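You operate a simulated robot arm through the tools that you are given. There is no shell and no other tool.

The job below is to be done with a simulated two-armed robot. You get a single attempt, and the scene is never put back.

JOB
Shut off the hose, let the pressure out, then wind it in.
Fine: shut the red tap lever, stand the purple hose end in the yellow holder, press its white button till the gauge shows nought, turn the reel to its stop or close to it. Set down upright: purple hose end.

The check looks at the end state, three seconds after you hand in, the way a careful person would. Anything else that was tipped, shoved, dropped, spilled or broken makes it a failure.

ROBOT AND FRAMES
Two 6-joint arms with two-finger parallel grippers on one trunk that stands fixed in place. Base frame: the origin is at the foot of the trunk, x ahead of it, y to its left, z up. Lengths are in m, angles in rad, forces in N, time in s.
The left shoulder is at [0.05, 0.17, 1.328], the right one opposite. Each reaches about 1.092 m from its shoulder. Payload 1.57 kg a hand.
The TCP of each hand is the grasp point between the finger pads, 0.03 m short of the fingertips. In the tool frame z runs along the fingers and y along their closing line. Largest opening 0.08 m; finger width 0.017, thickness 0.012; the body of the gripper, 0.04 by 0.082 m, starts 0.08 m behind the TCP.
Orientation is told as [roll, pitch, yaw] about the base's x, y, z axes, in that order, counted from this pose: with the fingers straight down and closing along the base's y, the tool's x points along the base's -x, its y along +y and its z along -z.

CONTROLS
- The arms move only by the tool drive_tool. It takes "left_series", "right_series" or both (then of equal length, played together; a hand with none holds still); each is a list of rows, each an object (a shift or turn left out is 0, a gripper value left out holds the last) with "travel": the shift along the tool's x, y, z in units of 200 mm (1.0 is 200 mm), a list of three; "dr": the turn, a rotation vector about the tool's x, y, z in units of 45 degrees (1.0 is 45 degrees), a list of three; "gripper": the opening in per cent of the stroke, from 0 (shut) to 100 (fully open). In form: [{"travel": [x, y, z], "dr": [wx, wy, wz], "gripper": gripper}, ...]. A call has 1 to 20 rows; each row is the pose to reach, as a shift and turn from the pose commanded when the call began, along the tool's axes at that moment. A call with a number of a shift or a turn outside -1 to 1 is refused whole. Each row takes 0.2 s and may step no farther than 0.05 m and 0.15 rad from the row before; otherwise, or with a gripper value out of range, the whole call is refused. Where a pose cannot be reached the arm comes as near as it can. A force on the tool above 40 N (or 10 N above the force at the start of the call, whichever is more), or a blocked arm, ends the call early, and 0.2 s more pass. Each finger travels about 0.045 m/s and halts on what it meets, pressing with about 30 N; the grip force reading is that of the motor and also rises with nothing between the fingers. The clock runs only during rows and for 0.2 s after the last one: add rows that repeat a pose to give the fingers time. It gives the time, the measured TCP pose, the force on the tool (base axes), the opening and the grip force at its end, in the units of the frame above (readings bear some noise), with the torque about the TCP (base axes, N m) and any sound that the robot's microphone picked up.
- Cameras (640 x 400 px; columns grow to the right, rows downward): "scene" is now at [0.0495, -0.01, 1.9112]; the picture's right is [-0.21, -0.98, 0.00], its down [-0.72, 0.16, -0.68] and it looks along [0.66, -0.15, -0.73] (base axes); focal length 340 px, centre (320, 200). "left" rides on the left gripper at [0.072, 0.007, -0.122] in its tool frame; the picture's right is [-0.09, 1.00, 0.00], its down [-0.84, -0.08, -0.54] and it looks along [-0.54, -0.05, 0.84] (tool axes); focal length 238 px, centre (320, 200). "right" rides on the right gripper at [0.072, -0.007, -0.122] in its tool frame; the picture's right is [0.09, 1.00, 0.00], its down [-0.84, 0.08, -0.54] and it looks along [-0.54, 0.05, 0.84] (tool axes); focal length 238 px, centre (320, 200). There is no depth. A picture from a camera that has moved, and an enlarged one, comes with that camera's place and axes in the base frame and with its lens. The place of the scene camera against the robot may be out by one fixed shift of up to 0.025 m in any direction.
- camera(camera): a new picture of that camera. No time passes.
- slide_trunk(by): slides the trunk up (or, below 0, down) by that many m; the arms and the scene camera ride with it, the base frame stays. It gives what a move gives, with no picture.
- head_to(pan, tilt): turns the head with the scene camera to pan (to the left, within 1.501 rad either way) and tilt (down, from -0.506 to 1.204), counted from straight ahead of the robot. It gives what a move gives.
- close_up(camera, box): a new picture of the part [left, top, right, bottom] of that camera's present view, enlarged. No time passes.
- hand_in(): hands the job in; it is judged then, once.

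Places have to be worked out from the pictures, the camera data and where the tool is seen. Open the grippers and draw the arms clear of the work before you hand the job in, unless the task says otherwise.

The tools are called after "Request:" by a JSON object that holds its "method" and its "body". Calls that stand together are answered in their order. drive_tool: Moves the arms, as the interface text tells. Its arguments: {"type":"object","properties":{"left_series":{"type":"array","items":{"type":"object","properties":{"travel":{"type":"array","items":{"type":"number"}},"dr":{"type":"array","items":{"type":"number"}},"gripper":{"type":"number"}}}},"right_series":{"type":"array","items":{"type":"object","properties":{"travel":{"type":"array","items":{"type":"number"}},"dr":{"type":"array","items":{"type":"number"}},"gripper":{"type":"number"}}}}},"required":[]} The other tools are called the same way: slide_trunk (by) moves the trunk up or down; head_to (pan, tilt) turns the head that bears the scene camera; camera (camera) takes a picture; close_up (camera, box) takes an enlarged picture of a part of a camera's view; hand_in () hands the job in.

At the start:

```text
time: 0.0
left_tcp_pos: [0.8179, -0.0364, 1.2177]
left_orientation: [-0.001, -0.001, 0.0]
left_ft_force: [0.1, 0.0, -0.4]
left_ft_torque: [0.0, 0.0, 0.01]
left_grip_width: 0.08
left_gripper_force: 0.0
right_tcp_pos: [0.6212, -0.5025, 1.2178]
right_orientation: [-0.001, 0.001, 0.0]
right_ft_force: [1.1, 0.1, 0.7]
right_ft_torque: [-0.02, 0.02, -0.01]
right_grip_width: 0.0799
right_gripper_force: 0.0
trunk travel left (down, up): [-0.943, 0.027]
head pan, tilt (commanded): [-0.215, 0.822]
```

scene: 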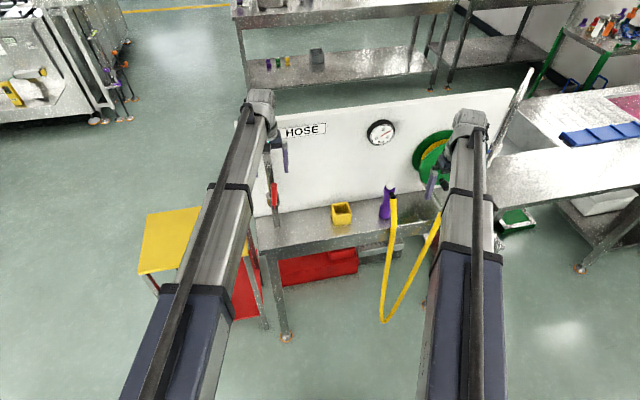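
right: 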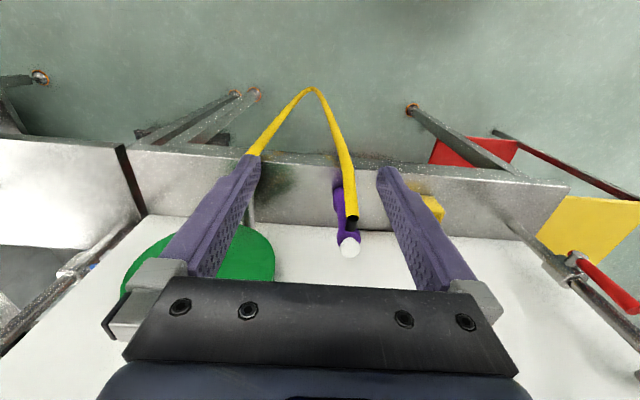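
left: 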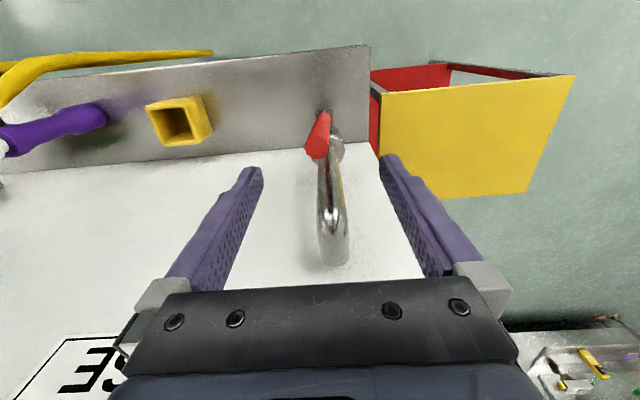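

I'll start by looking at the work area enlarged, to locate the tap, holder, hose end, gauge and reel.

Request:
{"method": "close_up", "body": {"camera": "scene", "box": [230, 80, 390, 240]}}

Request:
{"method": "close_up", "body": {"camera": "scene", "box": [360, 80, 520, 240]}}

Request:
{"method": "close_up", "body": {"camera": "left", "box": [240, 40, 440, 280]}}

Request:
{"method": "close_up", "body": {"camera": "right", "box": [100, 100, 460, 320]}}

```text
2.50 times, centred on (310, 160) of scene
camera zoom: at [0.0495, -0.01, 1.9112], right [-0.21, -0.98, 0.0], down [-0.72, 0.16, -0.68], along [0.66, -0.15, -0.73], focal length 850 px, centre (345, 300)
```

zoom: 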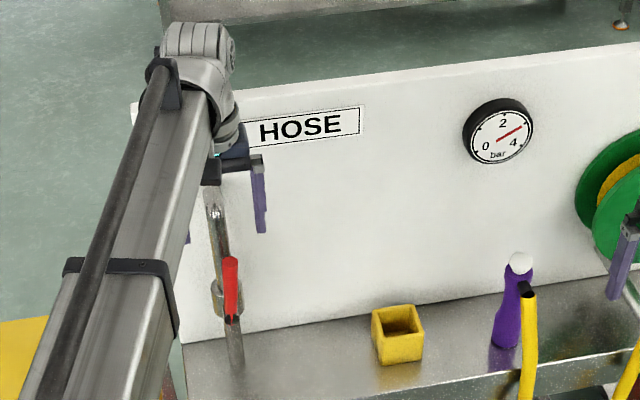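

```text
2.50 times, centred on (440, 160) of scene
camera zoom: at [0.0495, -0.01, 1.9112], right [-0.21, -0.98, 0.0], down [-0.72, 0.16, -0.68], along [0.66, -0.15, -0.73], focal length 850 px, centre (20, 300)
```

zoom: 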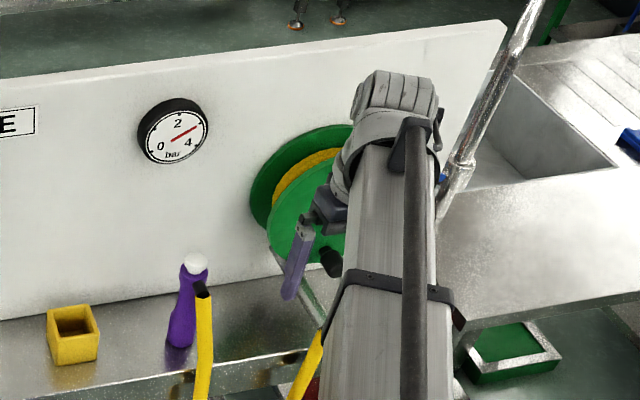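

```text
1.67 times, centred on (340, 160) of left
camera zoom: at [0.7452, -0.0287, 1.3386], right [0.09, 1.0, 0.0], down [0.84, -0.08, 0.54], along [0.54, -0.05, -0.84], focal length 397 px, centre (287, 267)
```

zoom: 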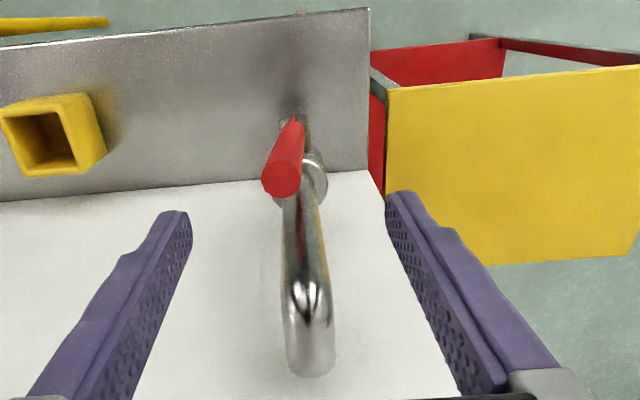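

```text
1.78 times, centred on (280, 210) of right
camera zoom: at [0.5503, -0.5103, 1.3397], right [-0.09, 1.0, 0.0], down [0.84, 0.08, 0.54], along [0.54, 0.05, -0.84], focal length 424 px, centre (391, 182)
```

zoom: 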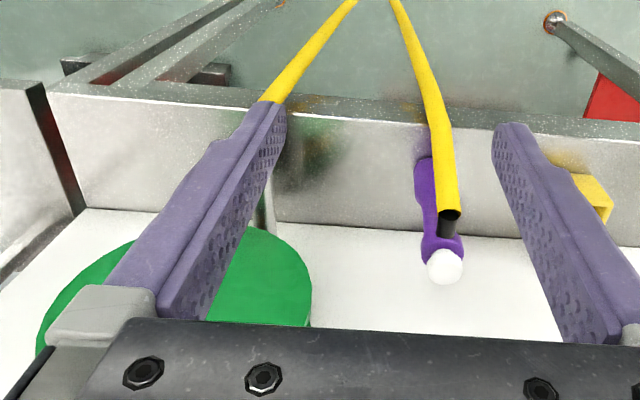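

Rough triangulation: the tap lever stands vertical (open) at about [0.815,-0.03,1.05–1.14], holder top about [0.82,-0.255,0.97], nozzle button about [0.834,-0.435,1.037]. I'll look at details of the nozzle and the reel before moving.

Request:
{"method": "close_up", "body": {"camera": "right", "box": [290, 160, 450, 260]}}

Request:
{"method": "close_up", "body": {"camera": "scene", "box": [360, 170, 460, 330]}}

Request:
{"method": "close_up", "body": {"camera": "scene", "box": [400, 110, 480, 210]}}

Request:
{"method": "close_up", "body": {"camera": "scene", "box": [250, 130, 310, 230]}}

```text
4.00 times, centred on (370, 210) of right
camera zoom: at [0.5503, -0.5103, 1.3397], right [-0.09, 1.0, 0.0], down [0.84, 0.08, 0.54], along [0.54, 0.05, -0.84], focal length 953 px, centre (120, 160)
```

zoom: 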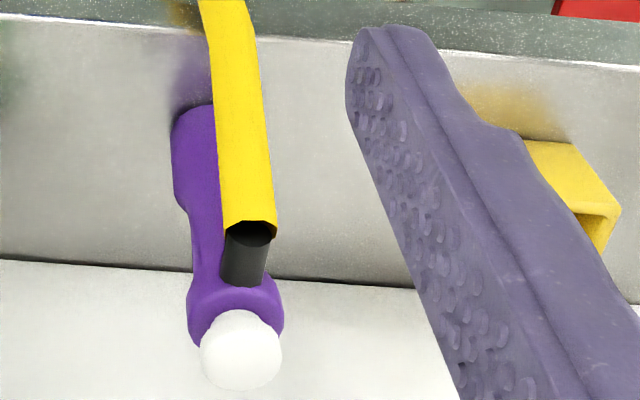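

```text
2.50 times, centred on (410, 250) of scene
camera zoom: at [0.0495, -0.01, 1.9112], right [-0.21, -0.98, 0.0], down [-0.72, 0.16, -0.68], along [0.66, -0.15, -0.73], focal length 850 px, centre (95, 75)
```

zoom: 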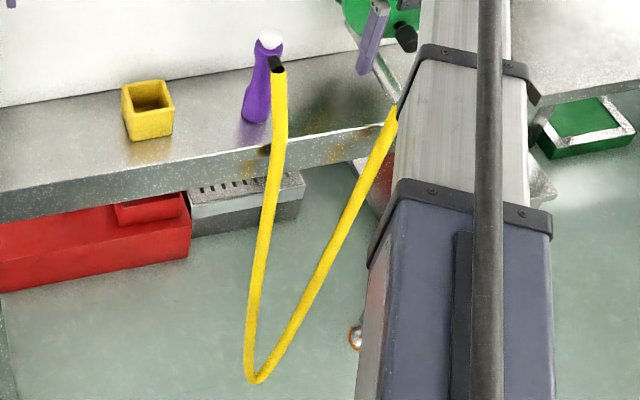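

```text
4.00 times, centred on (440, 160) of scene
camera zoom: at [0.0495, -0.01, 1.9112], right [-0.21, -0.98, 0.0], down [-0.72, 0.16, -0.68], along [0.66, -0.15, -0.73], focal length 1359 px, centre (-160, 360)
```

zoom: 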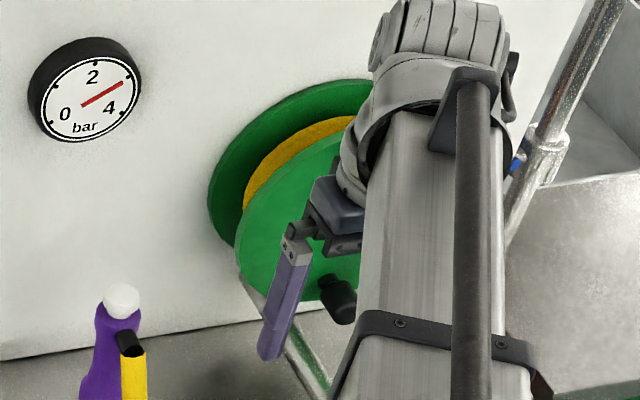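

```text
4.00 times, centred on (280, 180) of scene
camera zoom: at [0.0495, -0.01, 1.9112], right [-0.21, -0.98, 0.0], down [-0.72, 0.16, -0.68], along [0.66, -0.15, -0.73], focal length 1359 px, centre (480, 280)
```

zoom: 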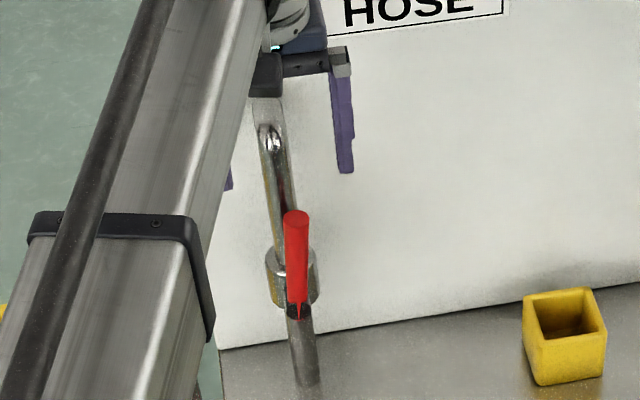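

The right arm hides the reel from the head camera, so I'll draw the right hand back 0.2 m and pitch its camera to look forward at the reel and nozzle.

Request:
{"method": "drive_tool", "body": {"right_series": [{"travel": [0.17, 0, 0], "dr": [0, -0.166, 0]}, {"travel": [0.34, 0, 0], "dr": [0, -0.333, 0]}, {"travel": [0.5, 0, 0], "dr": [0, -0.5, 0]}, {"travel": [0.67, 0, 0], "dr": [0, -0.666, 0]}, {"travel": [0.84, 0, 0], "dr": [0, -0.833, 0]}, {"travel": [1.0, 0, 0], "dr": [0, -1.0, 0]}, {"travel": [1.0, 0, 0], "dr": [0, -1.0, 0]}]}}

Request:
{"method": "camera", "body": {"camera": "right"}}

Request:
{"method": "camera", "body": {"camera": "scene"}}

```text
time: 1.6
left_tcp_pos: [0.8188, -0.035, 1.2175]
left_orientation: [-0.001, 0.002, -0.001]
left_ft_force: [0.4, -0.2, 0.4]
left_ft_torque: [0.01, -0.01, 0.0]
left_grip_width: 0.0802
left_gripper_force: 0.1
right_tcp_pos: [0.427, -0.5131, 1.2824]
right_orientation: [0.001, -0.785, 0.002]
right_ft_force: [0.3, 0.1, 0.3]
right_ft_torque: [0.04, 0.03, 0.01]
right_grip_width: 0.08
right_gripper_force: 0.1
right hand out of reach, approached as far as the arm can: row 1, 2, 3, 4, 5, 6, 7
trunk travel left (down, up): [-0.943, 0.027]
head pan, tilt (commanded): [-0.215, 0.822]
```

```text
taken
camera right: at [0.2907, -0.5208, 1.3175], right [-0.07, 1.0, -0.07], down [0.21, 0.08, 0.97], along [0.98, 0.05, -0.21], focal length 238 px, centre (320, 200)
```

right: 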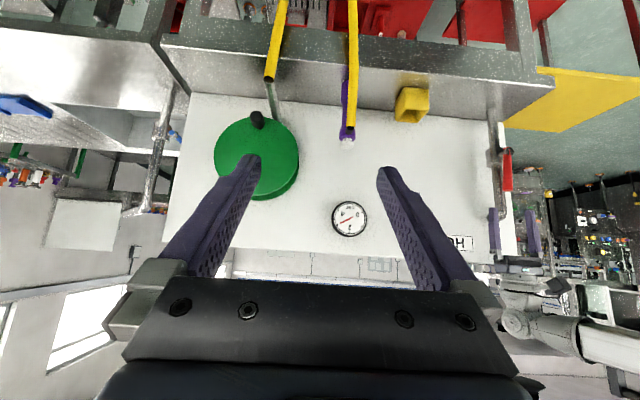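

```text
taken
camera scene: at [0.0504, -0.0097, 1.9112], right [-0.21, -0.98, 0.0], down [-0.72, 0.16, -0.68], along [0.66, -0.15, -0.73], focal length 340 px, centre (320, 200)
```

scene: 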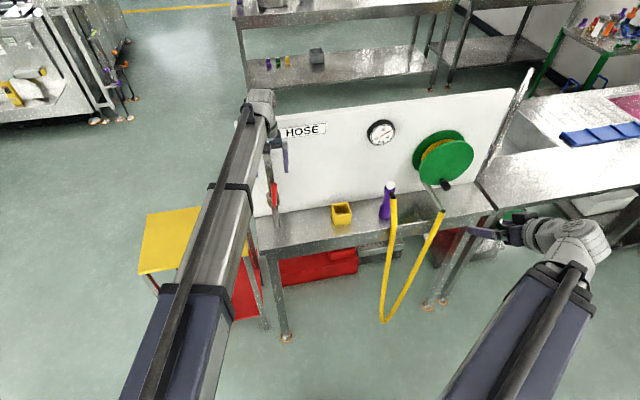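

Now the reel, knob, gauge, holder and nozzle are all visible. I'll enlarge the details.

Request:
{"method": "close_up", "body": {"camera": "right", "box": [180, 70, 340, 220]}}

Request:
{"method": "close_up", "body": {"camera": "right", "box": [310, 60, 530, 250]}}

Request:
{"method": "close_up", "body": {"camera": "scene", "box": [360, 100, 500, 230]}}

```text
2.67 times, centred on (260, 145) of right
camera zoom: at [0.2907, -0.5208, 1.3175], right [-0.07, 1.0, -0.07], down [0.21, 0.08, 0.97], along [0.98, 0.05, -0.21], focal length 636 px, centre (480, 347)
```

zoom: 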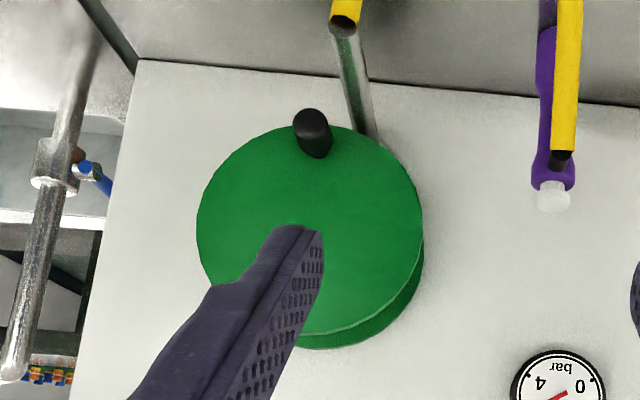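

```text
2.11 times, centred on (420, 155) of right
camera zoom: at [0.2907, -0.5208, 1.3175], right [-0.07, 1.0, -0.07], down [0.21, 0.08, 0.97], along [0.98, 0.05, -0.21], focal length 502 px, centre (110, 295)
```

zoom: 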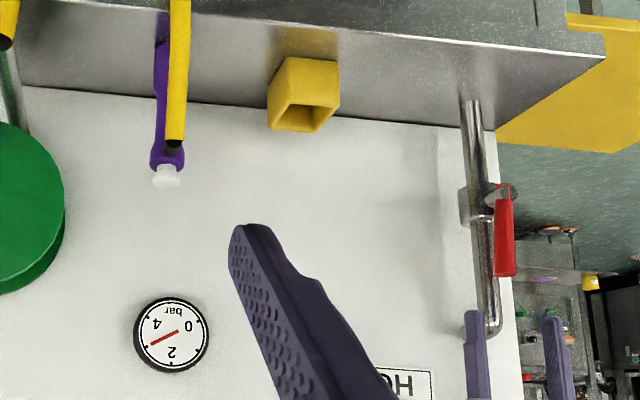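

```text
3.08 times, centred on (430, 165) of scene
camera zoom: at [0.0504, -0.0097, 1.9112], right [-0.21, -0.98, 0.0], down [-0.72, 0.16, -0.68], along [0.66, -0.15, -0.73], focal length 1046 px, centre (-18, 308)
```

zoom: 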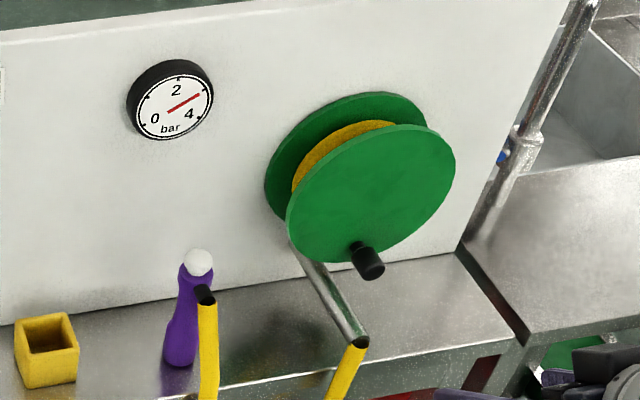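

Combining views (head camera seems out by about -0.026 in x, -0.007 in y): lever axis x≈0.815, y≈-0.04, pivot z≈1.045, tip z≈1.143; panel at x≈0.91; bench z≈0.90. I'll close the left gripper, tilt it slightly and move it to the +y side above the lever.

Request:
{"method": "drive_tool", "body": {"left_series": [{"travel": [0.013, 0.07, 0], "dr": [0, -0.076, 0], "gripper": 0}, {"travel": [0.026, 0.14, 0], "dr": [0, -0.153, 0], "gripper": 0}, {"travel": [0.04, 0.21, 0], "dr": [0, -0.23, 0], "gripper": 0}, {"travel": [0.052, 0.28, 0], "dr": [0, -0.306, 0], "gripper": 0}, {"travel": [0.064, 0.35, 0], "dr": [0, -0.382, 0], "gripper": 0}, {"travel": [0.064, 0.35, 0], "dr": [0, -0.382, 0], "gripper": 0}]}}

Request:
{"method": "camera", "body": {"camera": "left"}}

Request:
{"method": "close_up", "body": {"camera": "right", "box": [440, 90, 600, 290]}}

Request:
{"method": "close_up", "body": {"camera": "scene", "box": [240, 110, 320, 230]}}

```text
time: 3.0
left_tcp_pos: [0.8071, 0.035, 1.2266]
left_orientation: [-0.001, -0.3, 0.0]
left_ft_force: [-0.1, 0.2, -0.2]
left_ft_torque: [0.01, 0.01, 0.03]
left_grip_width: 0.0
left_gripper_force: 21.2
left hand out of reach, approached as far as the arm can: row 3, 4, 5, 6
right_tcp_pos: [0.4261, -0.513, 1.2804]
right_orientation: [0.002, -0.783, 0.001]
right_ft_force: [0.1, 0.1, 0.0]
right_ft_torque: [0.02, 0.02, 0.02]
right_grip_width: 0.08
right_gripper_force: 0.0
trunk travel left (down, up): [-0.943, 0.027]
head pan, tilt (commanded): [-0.215, 0.822]
```

```text
taken
camera left: at [0.7002, 0.042, 1.3216], right [0.09, 1.0, 0.03], down [0.64, -0.08, 0.77], along [0.76, -0.05, -0.64], focal length 238 px, centre (320, 200)
```

left: 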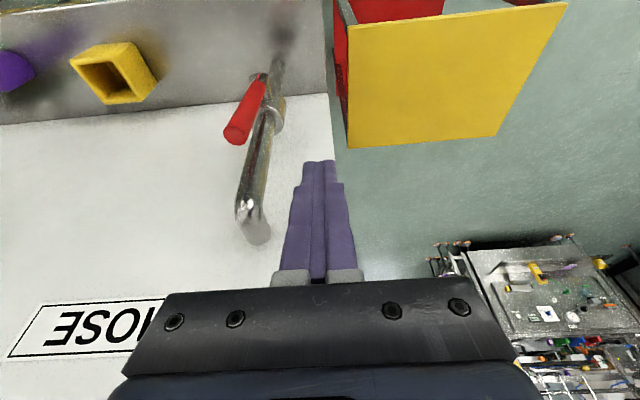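

```text
2.00 times, centred on (520, 190) of right
camera zoom: at [0.2904, -0.521, 1.3174], right [-0.07, 1.0, -0.06], down [0.21, 0.08, 0.97], along [0.98, 0.05, -0.21], focal length 477 px, centre (-80, 220)
```

zoom: 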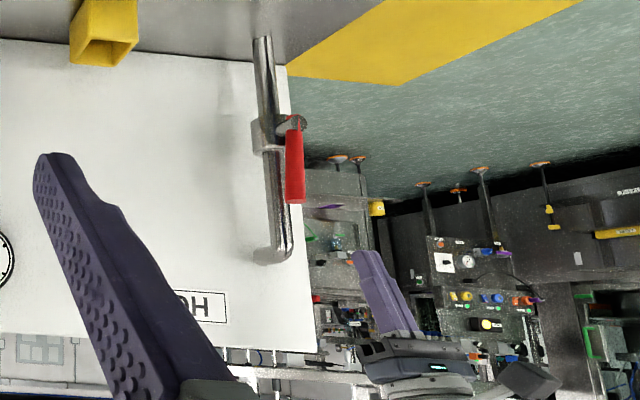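

```text
3.33 times, centred on (280, 170) of scene
camera zoom: at [0.0498, -0.0102, 1.9112], right [-0.21, -0.98, 0.0], down [-0.72, 0.16, -0.68], along [0.66, -0.15, -0.73], focal length 1133 px, centre (453, 300)
```

zoom: 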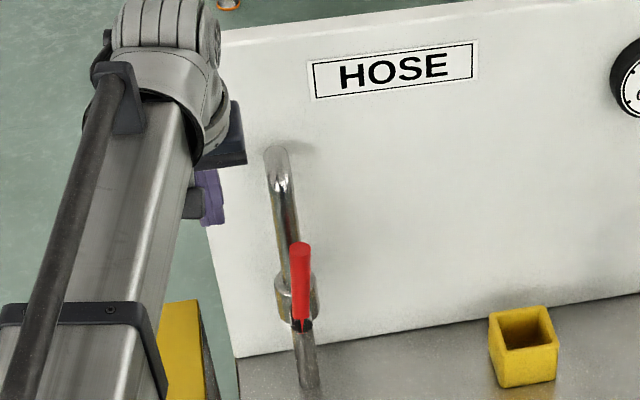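

The left fingers are closed at [0.807,0.035,1.227], clear to the +y side of the lever. Now I'll lower them beside the lever.

Request:
{"method": "drive_tool", "body": {"left_series": [{"travel": [0.033, -0.02, 0.106]}, {"travel": [0.066, -0.035, 0.212]}, {"travel": [0.098, -0.05, 0.318]}, {"travel": [0.098, -0.05, 0.318]}]}}

Request:
{"method": "camera", "body": {"camera": "left"}}

```text
time: 4.0
left_tcp_pos: [0.8059, 0.0277, 1.2275]
left_orientation: [0.001, -0.302, -0.002]
left_ft_force: [0.0, 0.2, 0.6]
left_ft_torque: [0.0, -0.01, -0.03]
left_grip_width: 0.0
left_gripper_force: 21.7
left hand out of reach, approached as far as the arm can: row 1, 2, 3, 4
right_tcp_pos: [0.425, -0.5124, 1.2821]
right_orientation: [0.002, -0.784, -0.001]
right_ft_force: [1.6, -0.2, -0.2]
right_ft_torque: [-0.01, -0.01, 0.0]
right_grip_width: 0.0799
right_gripper_force: 0.1
trunk travel left (down, up): [-0.943, 0.027]
head pan, tilt (commanded): [-0.215, 0.822]
```

```text
taken
camera left: at [0.7009, 0.0342, 1.3217], right [0.09, 1.0, 0.03], down [0.64, -0.08, 0.77], along [0.76, -0.05, -0.64], focal length 238 px, centre (320, 200)
```

left: 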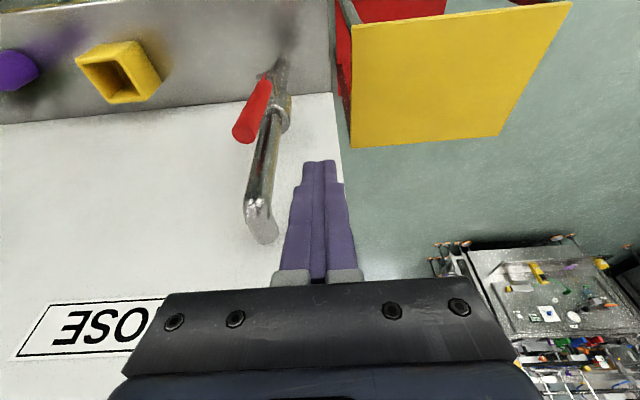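

With this tilt the arm cannot go lower from the current shoulder height. I'll raise the left hand, then lower the trunk so the shoulders are nearer the work height.

Request:
{"method": "drive_tool", "body": {"left_series": [{"travel": [-0.044, 0, -0.143]}, {"travel": [-0.088, 0, -0.286]}, {"travel": [-0.132, 0, -0.43]}, {"travel": [-0.177, 0, -0.573]}, {"travel": [-0.177, 0, -0.573]}]}}

```text
time: 5.2
left_tcp_pos: [0.8065, 0.0261, 1.2275]
left_orientation: [-0.001, -0.3, 0.0]
left_ft_force: [0.1, -0.5, 0.0]
left_ft_torque: [-0.01, -0.04, 0.01]
left_grip_width: 0.0
left_gripper_force: 21.5
left hand out of reach, approached as far as the arm can: row 1, 2, 3, 4, 5
right_tcp_pos: [0.4261, -0.5125, 1.2807]
right_orientation: [0.002, -0.784, 0.0]
right_ft_force: [0.4, -0.6, -0.3]
right_ft_torque: [0.0, 0.0, 0.01]
right_grip_width: 0.0797
right_gripper_force: 0.2
trunk travel left (down, up): [-0.943, 0.027]
head pan, tilt (commanded): [-0.215, 0.822]
```

The hand didn't move at all, so the tilt itself is probably limiting it. I'll turn the left hand back to fingers-straight-down and see where it ends up.

Request:
{"method": "drive_tool", "body": {"left_series": [{"dr": [0, 0.13, 0]}, {"dr": [0, 0.26, 0]}, {"dr": [0, 0.382, 0]}, {"dr": [0, 0.382, 0]}]}}

```text
time: 6.2
left_tcp_pos: [0.8063, 0.0281, 1.2175]
left_orientation: [0.0, 0.002, 0.0]
left_ft_force: [-0.2, 0.5, -1.4]
left_ft_torque: [0.01, 0.02, -0.01]
left_grip_width: 0.0
left_gripper_force: 21.7
left hand out of reach, approached as far as the arm can: row 1, 2, 3, 4
right_tcp_pos: [0.4256, -0.5136, 1.2825]
right_orientation: [0.002, -0.782, 0.0]
right_ft_force: [-0.6, -0.3, 0.1]
right_ft_torque: [0.0, 0.03, -0.01]
right_grip_width: 0.0801
right_gripper_force: 0.0
trunk travel left (down, up): [-0.943, 0.027]
head pan, tilt (commanded): [-0.215, 0.822]
```

Interesting: the wrist height stayed constant throughout (about 1.44), so the arm seems unable to change height by itself. I'll test with a pure upward request.

Request:
{"method": "drive_tool", "body": {"left_series": [{"travel": [0, 0, -0.2]}, {"travel": [0, 0, -0.4]}, {"travel": [0, 0, -0.4]}]}}

Request:
{"method": "camera", "body": {"camera": "scene"}}

```text
time: 7.0
left_tcp_pos: [0.8073, 0.0279, 1.2181]
left_orientation: [0.0, -0.001, 0.0]
left_ft_force: [-0.5, 0.4, 0.4]
left_ft_torque: [0.01, 0.0, 0.02]
left_grip_width: 0.0
left_gripper_force: 21.5
left hand out of reach, approached as far as the arm can: row 1, 2, 3
right_tcp_pos: [0.4261, -0.5125, 1.2813]
right_orientation: [0.001, -0.784, 0.0]
right_ft_force: [0.5, -0.3, -0.7]
right_ft_torque: [0.02, 0.03, 0.01]
right_grip_width: 0.08
right_gripper_force: 0.0
trunk travel left (down, up): [-0.943, 0.027]
head pan, tilt (commanded): [-0.215, 0.822]
```

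```text
taken
camera scene: at [0.0495, -0.01, 1.9112], right [-0.21, -0.98, 0.0], down [-0.72, 0.16, -0.68], along [0.66, -0.15, -0.73], focal length 340 px, centre (320, 200)
```

scene: 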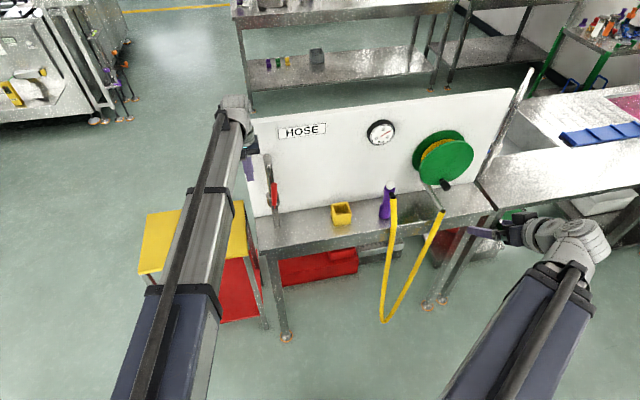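

Height is set by the trunk (plus wrist tilt; the wrist joint is about 0.218 m above the TCP). I'll tilt the left hand 45° with a matching height rise to check this model and whether the commanded pose is still in step.

Request:
{"method": "drive_tool", "body": {"left_series": [{"travel": [0.007, 0, -0.0093], "dr": [0, -0.1667, 0]}, {"travel": [0.013, 0, -0.0372], "dr": [0, -0.3333, 0]}, {"travel": [0.02, 0, -0.0831], "dr": [0, -0.5, 0]}, {"travel": [0.027, 0, -0.146], "dr": [0, -0.6667, 0]}, {"travel": [0.033, 0, -0.2255], "dr": [0, -0.8333, 0]}, {"travel": [0.04, 0, -0.319], "dr": [0, -1.0, 0]}, {"travel": [0.04, 0, -0.319], "dr": [0, -1.0, 0]}]}}

```text
time: 8.6
left_tcp_pos: [0.7994, 0.029, 1.282]
left_orientation: [-0.001, -0.786, 0.0]
left_ft_force: [-0.8, 0.2, -0.1]
left_ft_torque: [-0.02, -0.01, 0.02]
left_grip_width: 0.0002
left_gripper_force: 21.3
left hand out of reach, approached as far as the arm can: row 4, 5, 6, 7
right_tcp_pos: [0.4261, -0.5122, 1.2825]
right_orientation: [0.0, -0.785, 0.0]
right_ft_force: [0.3, 0.6, -0.1]
right_ft_torque: [-0.02, -0.02, 0.0]
right_grip_width: 0.08
right_gripper_force: 0.1
trunk travel left (down, up): [-0.943, 0.027]
head pan, tilt (commanded): [-0.215, 0.822]
```

The model holds (L≈0.218–0.219), and commands start from the reached pose. Now I'll lower the trunk in steps, with the left fingers beside the lever on its +y side.

Request:
{"method": "slide_trunk", "body": {"by": -0.1}}

Request:
{"method": "camera", "body": {"camera": "left"}}

Request:
{"method": "camera", "body": {"camera": "scene"}}

```text
time: 9.9
left_tcp_pos: [0.7993, 0.0288, 1.1804]
left_orientation: [0.001, -0.783, 0.001]
left_ft_force: [-0.4, -0.5, -0.5]
left_ft_torque: [0.01, 0.02, 0.0]
left_grip_width: 0.0001
left_gripper_force: 21.3
right_tcp_pos: [0.4264, -0.5124, 1.1816]
right_orientation: [0.003, -0.782, 0.0]
right_ft_force: [0.1, -0.4, 0.1]
right_ft_torque: [0.0, 0.01, 0.02]
right_grip_width: 0.0798
right_gripper_force: 0.1
trunk travel left (down, up): [-0.843, 0.127]
head pan, tilt (commanded): [-0.215, 0.822]
```

```text
taken
camera left: at [0.661, 0.0356, 1.2165], right [0.07, 1.0, 0.07], down [0.21, -0.08, 0.97], along [0.98, -0.05, -0.21], focal length 238 px, centre (320, 200)
```

left: 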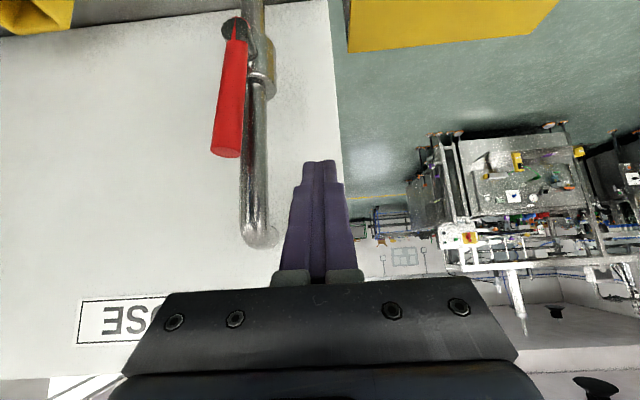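

```text
taken
camera scene: at [0.0494, -0.0099, 1.8113], right [-0.21, -0.98, 0.0], down [-0.72, 0.16, -0.68], along [0.66, -0.15, -0.73], focal length 340 px, centre (320, 200)
```

scene: 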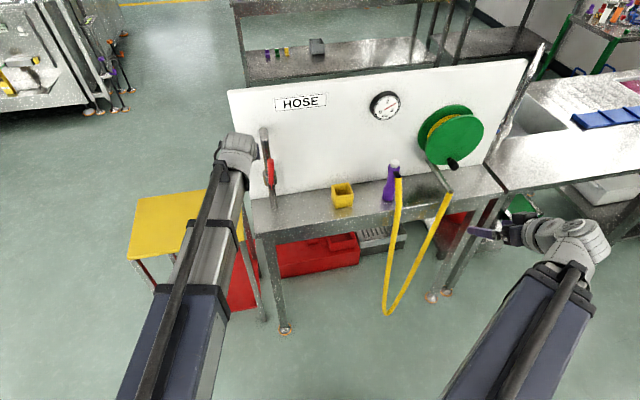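

The closer view puts the lever pivot near [0.815,-0.032,1.036] and its tip near [0.815,-0.038,1.141]. I'll lower the trunk 0.054 more so the fingertips sit at z≈1.106 beside the lever.

Request:
{"method": "slide_trunk", "body": {"by": -0.054}}

Request:
{"method": "camera", "body": {"camera": "left"}}

```text
time: 10.9
left_tcp_pos: [0.7987, 0.0294, 1.1278]
left_orientation: [-0.001, -0.784, 0.001]
left_ft_force: [-0.4, 0.7, 0.3]
left_ft_torque: [-0.02, -0.03, -0.03]
left_grip_width: 0.0
left_gripper_force: 21.4
right_tcp_pos: [0.4257, -0.5133, 1.1284]
right_orientation: [-0.001, -0.783, 0.001]
right_ft_force: [-0.8, 0.1, 0.0]
right_ft_torque: [0.01, -0.01, -0.01]
right_grip_width: 0.0799
right_gripper_force: 0.0
trunk travel left (down, up): [-0.789, 0.181]
head pan, tilt (commanded): [-0.215, 0.822]
```

```text
taken
camera left: at [0.6609, 0.0357, 1.1625], right [0.07, 1.0, 0.07], down [0.21, -0.08, 0.97], along [0.98, -0.05, -0.21], focal length 238 px, centre (320, 200)
```

left: 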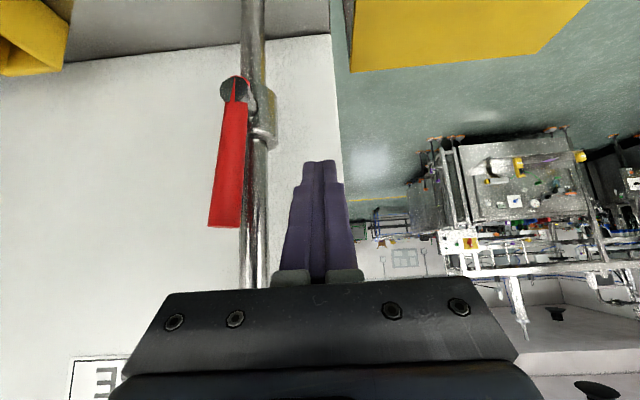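

The fingertips are beside the lever. I'll push it toward -y (clockwise seen from the front), watching the force.

Request:
{"method": "drive_tool", "body": {"left_series": [{"travel": [0, -0.095, 0]}, {"travel": [0, -0.17, 0]}, {"travel": [0, -0.22, 0]}, {"travel": [0, -0.27, 0]}, {"travel": [0, -0.32, 0]}, {"travel": [0, -0.36, 0]}, {"travel": [0, -0.39, 0]}]}}

Request:
{"method": "camera", "body": {"camera": "left"}}

```text
time: 12.5
left_tcp_pos: [0.7976, -0.0491, 1.1274]
left_orientation: [0.0, -0.784, 0.001]
left_ft_force: [-0.5, -0.2, -0.1]
left_ft_torque: [0.01, -0.02, 0.01]
left_grip_width: 0.0
left_gripper_force: 21.6
right_tcp_pos: [0.4269, -0.5132, 1.1283]
right_orientation: [0.002, -0.784, 0.0]
right_ft_force: [-0.3, 1.4, -0.6]
right_ft_torque: [0.02, -0.01, -0.02]
right_grip_width: 0.08
right_gripper_force: 0.1
trunk travel left (down, up): [-0.789, 0.181]
head pan, tilt (commanded): [-0.215, 0.822]
```

```text
taken
camera left: at [0.6607, -0.0428, 1.1625], right [0.07, 1.0, 0.06], down [0.21, -0.08, 0.97], along [0.98, -0.05, -0.21], focal length 238 px, centre (320, 200)
```

left: 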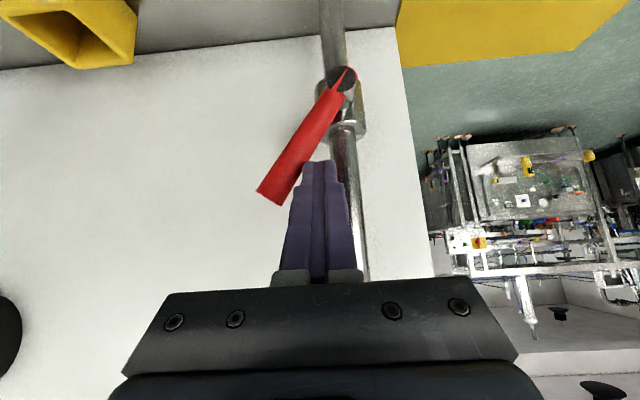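

The lever turned about 30° freely. I'll follow the arc down to the horizontal.

Request:
{"method": "drive_tool", "body": {"left_series": [{"travel": [0.0297, -0.073, 0.0403], "dr": [0, 0.0853, 0]}, {"travel": [0.0516, -0.1175, 0.0707], "dr": [0, 0.1527, 0]}, {"travel": [0.0767, -0.154, 0.1071], "dr": [0, 0.2391, 0]}, {"travel": [0.1032, -0.1815, 0.1492], "dr": [0, 0.3477, 0]}, {"travel": [0.1223, -0.195, 0.1817], "dr": [0, 0.4393, 0]}, {"travel": [0.1372, -0.2025, 0.2114], "dr": [0, 0.534, 0]}, {"travel": [0.1464, -0.2035, 0.2326], "dr": [0, 0.6104, 0]}]}}

Request:
{"method": "camera", "body": {"camera": "left"}}

Request:
{"method": "close_up", "body": {"camera": "scene", "box": [220, 80, 420, 220]}}

```text
time: 14.0
left_tcp_pos: [0.8099, -0.0878, 1.0807]
left_orientation: [0.004, -0.356, -0.001]
left_ft_force: [-3.7, 2.4, 40.2]
left_ft_torque: [0.12, -0.07, 0.09]
left_grip_width: 0.0
left_gripper_force: 21.6
right_tcp_pos: [0.4215, -0.5125, 1.1295]
right_orientation: [0.0, -0.787, -0.002]
right_ft_force: [-0.7, -0.2, -0.5]
right_ft_torque: [0.01, 0.01, 0.02]
right_grip_width: 0.0801
right_gripper_force: 0.0
trunk travel left (down, up): [-0.789, 0.181]
head pan, tilt (commanded): [-0.215, 0.822]
stopped in row 7 (left hand): the force on the tool passed its limit at 50 N (the readings are from after the stop); the commanded pose is now the measured one
```

```text
taken
camera left: at [0.6991, -0.082, 1.169], right [0.09, 1.0, 0.03], down [0.6, -0.08, 0.8], along [0.8, -0.05, -0.6], focal length 238 px, centre (320, 200)
```

left: 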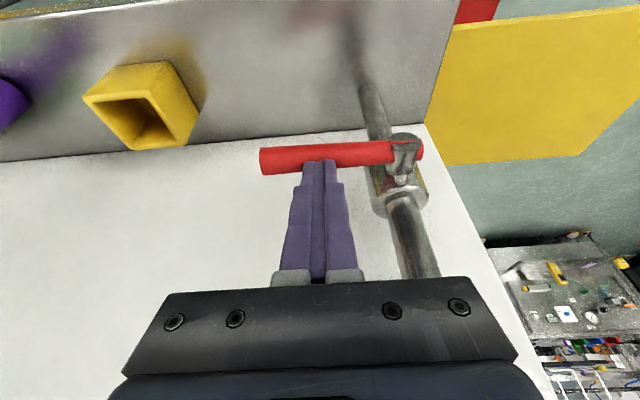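

```text
2.86 times, centred on (320, 150) of scene
camera zoom: at [0.0437, -0.0094, 1.758], right [-0.21, -0.98, 0.0], down [-0.71, 0.16, -0.68], along [0.67, -0.15, -0.73], focal length 971 px, centre (320, 343)
```

zoom: 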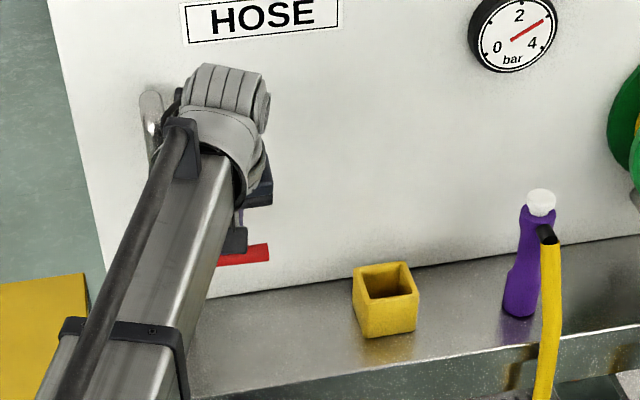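

The lever is horizontal against its stop (shut) – the gauge still shows about 3 bar as expected. I'll lift the left hand straight off by raising the trunk, then look at the nozzle with the right camera.

Request:
{"method": "slide_trunk", "body": {"by": 0.1}}

Request:
{"method": "camera", "body": {"camera": "left"}}

Request:
{"method": "close_up", "body": {"camera": "right", "box": [290, 60, 450, 200]}}

```text
time: 15.3
left_tcp_pos: [0.8132, -0.0893, 1.1783]
left_orientation: [0.001, -0.35, 0.0]
left_ft_force: [-0.2, -0.3, 0.1]
left_ft_torque: [0.0, -0.01, 0.02]
left_grip_width: 0.0
left_gripper_force: 21.4
right_tcp_pos: [0.4273, -0.513, 1.2278]
right_orientation: [0.002, -0.783, 0.002]
right_ft_force: [0.6, 0.0, -0.1]
right_ft_torque: [0.02, -0.03, -0.03]
right_grip_width: 0.08
right_gripper_force: 0.0
trunk travel left (down, up): [-0.889, 0.081]
head pan, tilt (commanded): [-0.215, 0.822]
```

```text
taken
camera left: at [0.7031, -0.0826, 1.2658], right [0.09, 1.0, 0.03], down [0.6, -0.08, 0.8], along [0.79, -0.05, -0.61], focal length 238 px, centre (320, 200)
```

left: 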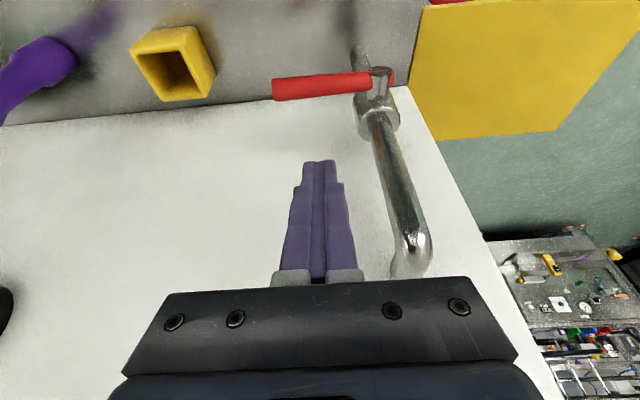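

```text
2.86 times, centred on (370, 130) of right
camera zoom: at [0.2902, -0.5209, 1.2634], right [-0.07, 1.0, -0.06], down [0.21, 0.08, 0.97], along [0.98, 0.05, -0.21], focal length 681 px, centre (177, 400)
```

zoom: 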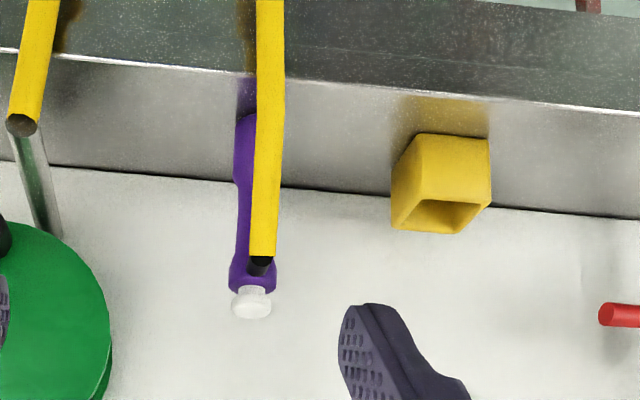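

The tap is shut with the hand clear. Nozzle estimates: axis at [0.807,-0.440], base z≈0.90, head (Ø≈0.038) at z≈1.025–1.055, button top ≈1.08. I'll draw the left hand back and bring the right hand to fingers-down.

Request:
{"method": "drive_tool", "body": {"left_series": [{"travel": [0.12, 0.05, -0.044]}, {"travel": [0.26, 0.15, -0.095]}, {"travel": [0.4, 0.3, -0.146]}, {"travel": [0.54, 0.45, -0.197]}, {"travel": [0.68, 0.62, -0.248]}, {"travel": [0.81, 0.79, -0.296]}, {"travel": [0.94, 0.95, -0.343]}, {"travel": [0.94, 0.95, -0.343]}], "right_series": [{"travel": [-0.064, 0.02, 0.128], "dr": [0, 0.143, 0]}, {"travel": [-0.127, 0.04, 0.257], "dr": [0, 0.286, 0]}, {"travel": [-0.191, 0.06, 0.385], "dr": [0, 0.429, 0]}, {"travel": [-0.255, 0.08, 0.513], "dr": [0, 0.571, 0]}, {"travel": [-0.318, 0.1, 0.641], "dr": [0, 0.714, 0]}, {"travel": [-0.382, 0.13, 0.77], "dr": [0, 0.857, 0]}, {"travel": [-0.4455, 0.15, 0.898], "dr": [0, 1.0, 0]}, {"travel": [-0.4455, 0.15, 0.898], "dr": [0, 1.0, 0]}]}}

Request:
{"method": "camera", "body": {"camera": "right"}}

Request:
{"method": "camera", "body": {"camera": "scene"}}

```text
time: 17.1
left_tcp_pos: [0.6104, 0.1001, 1.1777]
left_orientation: [0.0, -0.35, -0.002]
left_ft_force: [0.7, 0.1, 0.1]
left_ft_torque: [-0.02, 0.03, 0.01]
left_grip_width: 0.0001
left_gripper_force: 20.7
right_tcp_pos: [0.616, -0.4824, 1.1638]
right_orientation: [-0.001, 0.003, 0.0]
right_ft_force: [0.5, 0.1, 0.6]
right_ft_torque: [-0.01, -0.01, -0.02]
right_grip_width: 0.0801
right_gripper_force: 0.1
right hand out of reach, approached as far as the arm can: row 1, 2, 3, 4, 5, 6
trunk travel left (down, up): [-0.889, 0.081]
head pan, tilt (commanded): [-0.215, 0.822]
```

```text
taken
camera right: at [0.545, -0.4905, 1.2858], right [-0.09, 1.0, 0.0], down [0.84, 0.08, 0.54], along [0.54, 0.05, -0.84], focal length 238 px, centre (320, 200)
```

right: 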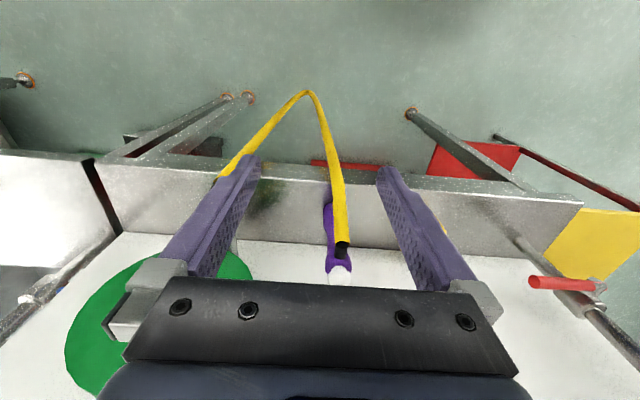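

```text
taken
camera scene: at [0.0491, -0.0105, 1.8572], right [-0.21, -0.98, 0.0], down [-0.72, 0.16, -0.68], along [0.66, -0.14, -0.73], focal length 340 px, centre (320, 200)
```

scene: 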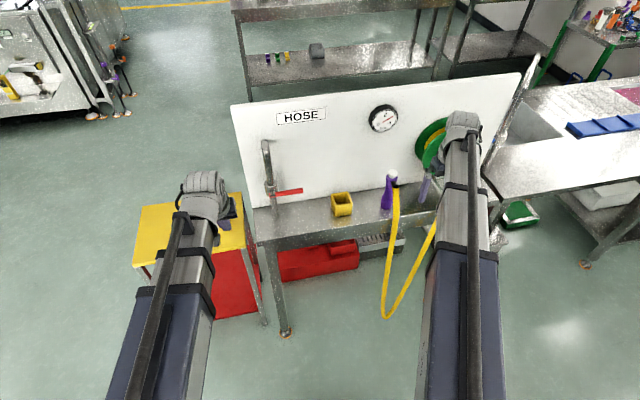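

The red lever reads horizontal and the reel and hose are undisturbed. I'll move the right hand, open, to above the nozzle at [0.807,-0.440] and check the alignment with its camera.

Request:
{"method": "drive_tool", "body": {"right_series": [{"travel": [-0.2, 0.05, 0]}, {"travel": [-0.4, 0.1, 0]}, {"travel": [-0.6, 0.15, 0]}, {"travel": [-0.8, 0.18, 0]}, {"travel": [-0.955, 0.212, 0]}, {"travel": [-0.955, 0.212, 0]}]}}

Request:
{"method": "camera", "body": {"camera": "right"}}

Request:
{"method": "close_up", "body": {"camera": "scene", "box": [340, 130, 440, 230]}}

```text
time: 18.5
left_tcp_pos: [0.6121, 0.1007, 1.1772]
left_orientation: [0.001, -0.349, -0.002]
left_ft_force: [-0.4, 0.1, -1.0]
left_ft_torque: [0.0, 0.01, 0.01]
left_grip_width: 0.0003
left_gripper_force: 21.4
right_tcp_pos: [0.807, -0.438, 1.164]
right_orientation: [0.0, 0.001, 0.001]
right_ft_force: [-1.7, 0.4, 0.6]
right_ft_torque: [-0.02, -0.04, 0.03]
right_grip_width: 0.0798
right_gripper_force: 0.0
trunk travel left (down, up): [-0.889, 0.081]
head pan, tilt (commanded): [-0.215, 0.822]
```

```text
taken
camera right: at [0.7366, -0.4456, 1.2859], right [-0.09, 1.0, 0.0], down [0.84, 0.08, 0.54], along [0.54, 0.05, -0.84], focal length 238 px, centre (320, 200)
```

right: 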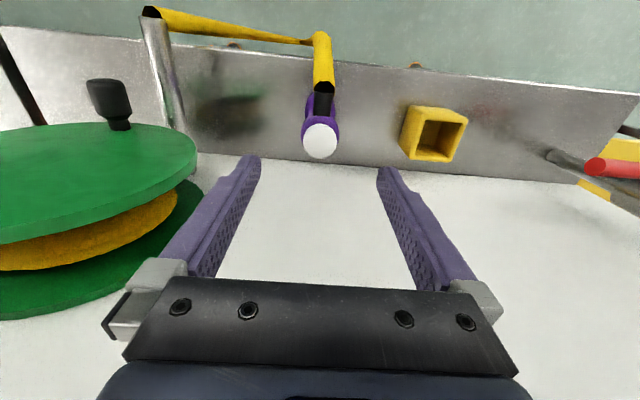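

```text
4.00 times, centred on (390, 180) of scene
camera zoom: at [0.0489, -0.0101, 1.8572], right [-0.21, -0.98, 0.0], down [-0.72, 0.16, -0.68], along [0.66, -0.15, -0.73], focal length 1359 px, centre (40, 280)
```

zoom: 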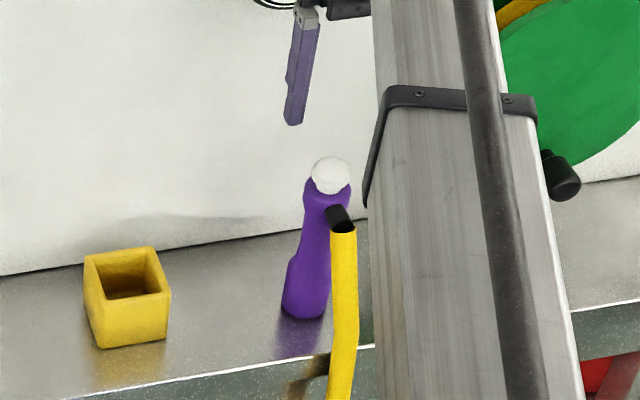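

Alignment over the nozzle is good (button ray gives [0.8075,-0.439]). I'll zoom on the holder from this camera to fix its centre and size.

Request:
{"method": "close_up", "body": {"camera": "right", "box": [290, 60, 490, 185]}}

```text
3.20 times, centred on (390, 122) of right
camera zoom: at [0.7366, -0.4456, 1.2859], right [-0.09, 1.0, 0.0], down [0.84, 0.08, 0.54], along [0.54, 0.05, -0.84], focal length 763 px, centre (96, 448)
```

zoom: 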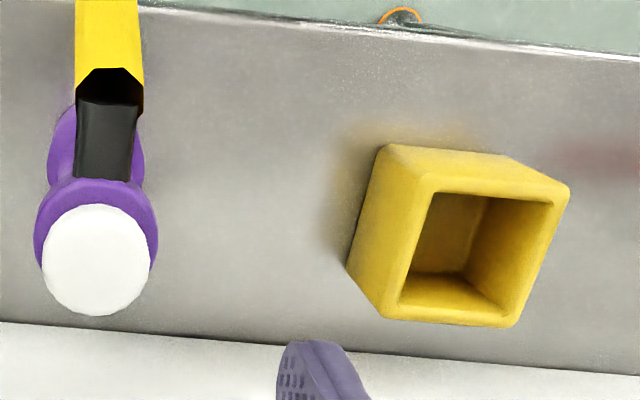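

Holder: top centre ≈[0.833,-0.2695,0.956], inner opening ≈0.05 m square aligned with the axes; nozzle base Ø≈0.043, so about 3 mm clearance. Now I'll lower the trunk partway with the open right gripper around the nozzle head.

Request:
{"method": "slide_trunk", "body": {"by": -0.085}}

Request:
{"method": "camera", "body": {"camera": "right"}}

Request:
{"method": "camera", "body": {"camera": "left"}}

```text
time: 19.8
left_tcp_pos: [0.6104, 0.0999, 1.0916]
left_orientation: [0.0, -0.35, -0.002]
left_ft_force: [0.1, 0.1, 0.6]
left_ft_torque: [-0.02, 0.01, 0.0]
left_grip_width: 0.0
left_gripper_force: 21.6
right_tcp_pos: [0.8075, -0.4379, 1.0783]
right_orientation: [0.001, 0.002, 0.001]
right_ft_force: [0.1, 0.5, 0.4]
right_ft_torque: [0.0, -0.02, -0.02]
right_grip_width: 0.0798
right_gripper_force: 0.1
trunk travel left (down, up): [-0.804, 0.166]
head pan, tilt (commanded): [-0.215, 0.822]
```

```text
taken
camera right: at [0.7367, -0.4458, 1.2009], right [-0.09, 1.0, 0.0], down [0.84, 0.08, 0.54], along [0.54, 0.05, -0.84], focal length 238 px, centre (320, 200)
```

right: 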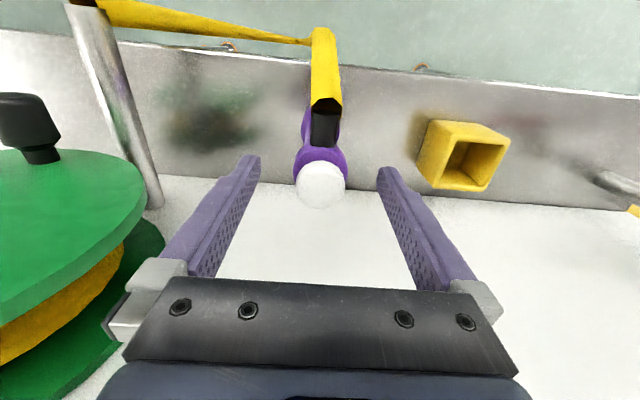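

```text
taken
camera left: at [0.5013, 0.1075, 1.181], right [0.09, 1.0, 0.03], down [0.6, -0.08, 0.8], along [0.79, -0.05, -0.61], focal length 238 px, centre (320, 200)
```

left: 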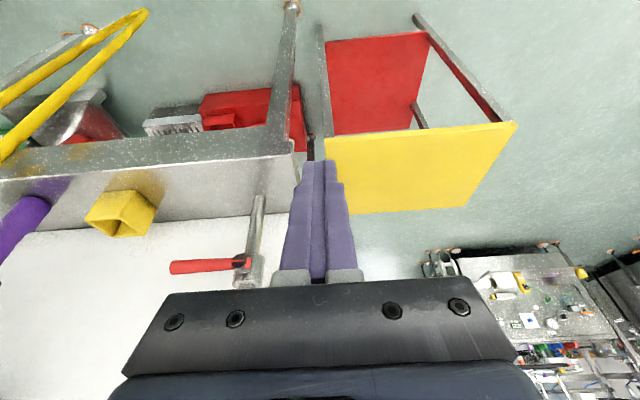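

Button and TCP line up. I'll go down the last 0.042 m so the pads are around the head (z≈1.036), then close gently.

Request:
{"method": "slide_trunk", "body": {"by": -0.042}}

Request:
{"method": "camera", "body": {"camera": "right"}}

Request:
{"method": "close_up", "body": {"camera": "scene", "box": [340, 110, 460, 220]}}

```text
time: 20.6
left_tcp_pos: [0.6102, 0.1007, 1.05]
left_orientation: [0.0, -0.349, 0.0]
left_ft_force: [-0.3, 0.0, 0.2]
left_ft_torque: [0.01, -0.03, -0.01]
left_grip_width: 0.0001
left_gripper_force: 21.2
right_tcp_pos: [0.8088, -0.4385, 1.0366]
right_orientation: [0.0, 0.003, 0.001]
right_ft_force: [-1.0, 0.1, -0.7]
right_ft_torque: [-0.01, 0.0, 0.01]
right_grip_width: 0.08
right_gripper_force: 0.1
trunk travel left (down, up): [-0.762, 0.208]
head pan, tilt (commanded): [-0.215, 0.822]
```

```text
taken
camera right: at [0.7367, -0.4458, 1.1589], right [-0.09, 1.0, 0.0], down [0.84, 0.08, 0.54], along [0.54, 0.05, -0.84], focal length 238 px, centre (320, 200)
```

right: 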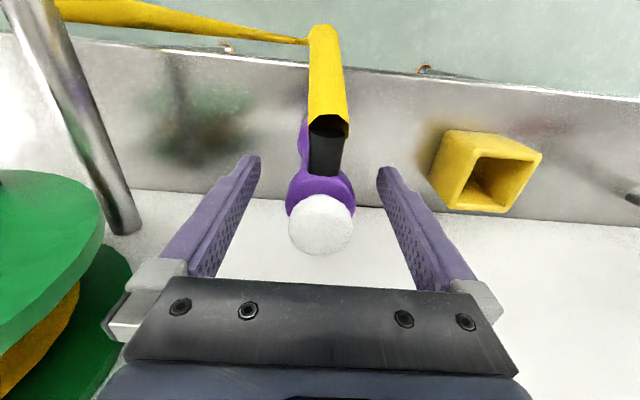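

```text
3.64 times, centred on (400, 165) of scene
camera zoom: at [0.0493, -0.0099, 1.7302], right [-0.21, -0.98, 0.0], down [-0.72, 0.16, -0.68], along [0.66, -0.15, -0.73], focal length 1236 px, centre (29, 327)
```

zoom: 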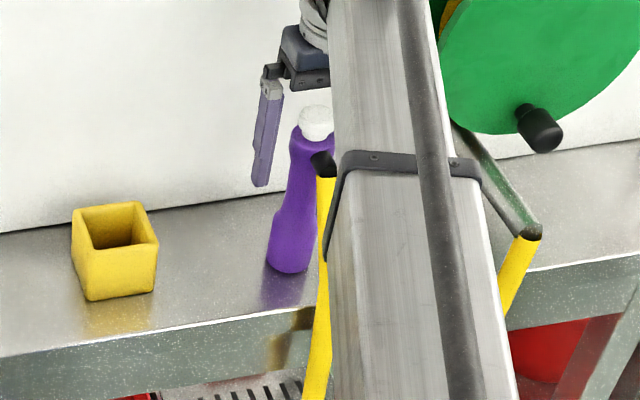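

The head is centred between the pads. Closing the right gripper on it.

Request:
{"method": "drive_tool", "body": {"right_series": [{"gripper": 0}, {"gripper": 0}, {"gripper": 0}, {"gripper": 0}, {"gripper": 0}, {"gripper": 0}]}}

Request:
{"method": "camera", "body": {"camera": "right"}}

Request:
{"method": "close_up", "body": {"camera": "scene", "box": [340, 110, 460, 220]}}

```text
time: 22.0
left_tcp_pos: [0.6116, 0.0998, 1.0498]
left_orientation: [0.0, -0.348, -0.001]
left_ft_force: [0.2, -0.3, 0.9]
left_ft_torque: [0.0, 0.01, 0.04]
left_grip_width: 0.0
left_gripper_force: 20.9
right_tcp_pos: [0.8079, -0.4375, 1.0361]
right_orientation: [-0.001, 0.002, -0.001]
right_ft_force: [0.4, 1.0, -0.7]
right_ft_torque: [0.07, 0.0, 0.0]
right_grip_width: 0.0395
right_gripper_force: 30.2
trunk travel left (down, up): [-0.762, 0.208]
head pan, tilt (commanded): [-0.215, 0.822]
```

```text
taken
camera right: at [0.7368, -0.4457, 1.1588], right [-0.09, 1.0, 0.0], down [0.84, 0.08, 0.54], along [0.54, 0.05, -0.84], focal length 238 px, centre (320, 200)
```

right: 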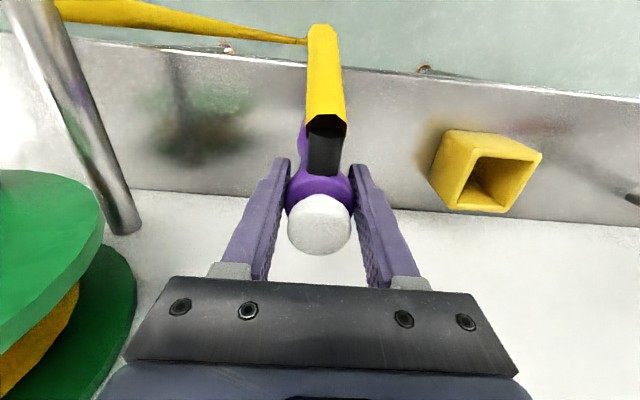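

```text
3.64 times, centred on (400, 165) of scene
camera zoom: at [0.0495, -0.0098, 1.7302], right [-0.21, -0.98, 0.0], down [-0.72, 0.16, -0.68], along [0.66, -0.15, -0.73], focal length 1236 px, centre (29, 327)
```

zoom: 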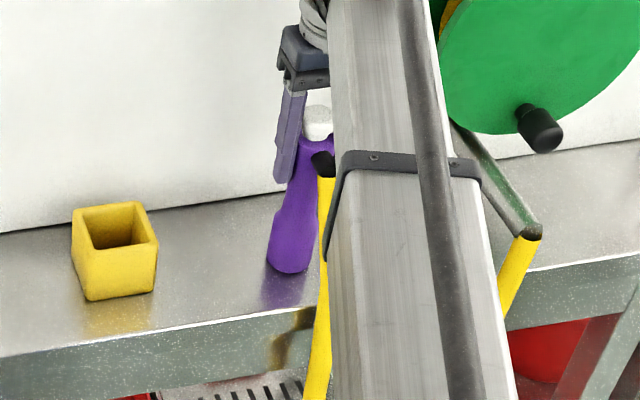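

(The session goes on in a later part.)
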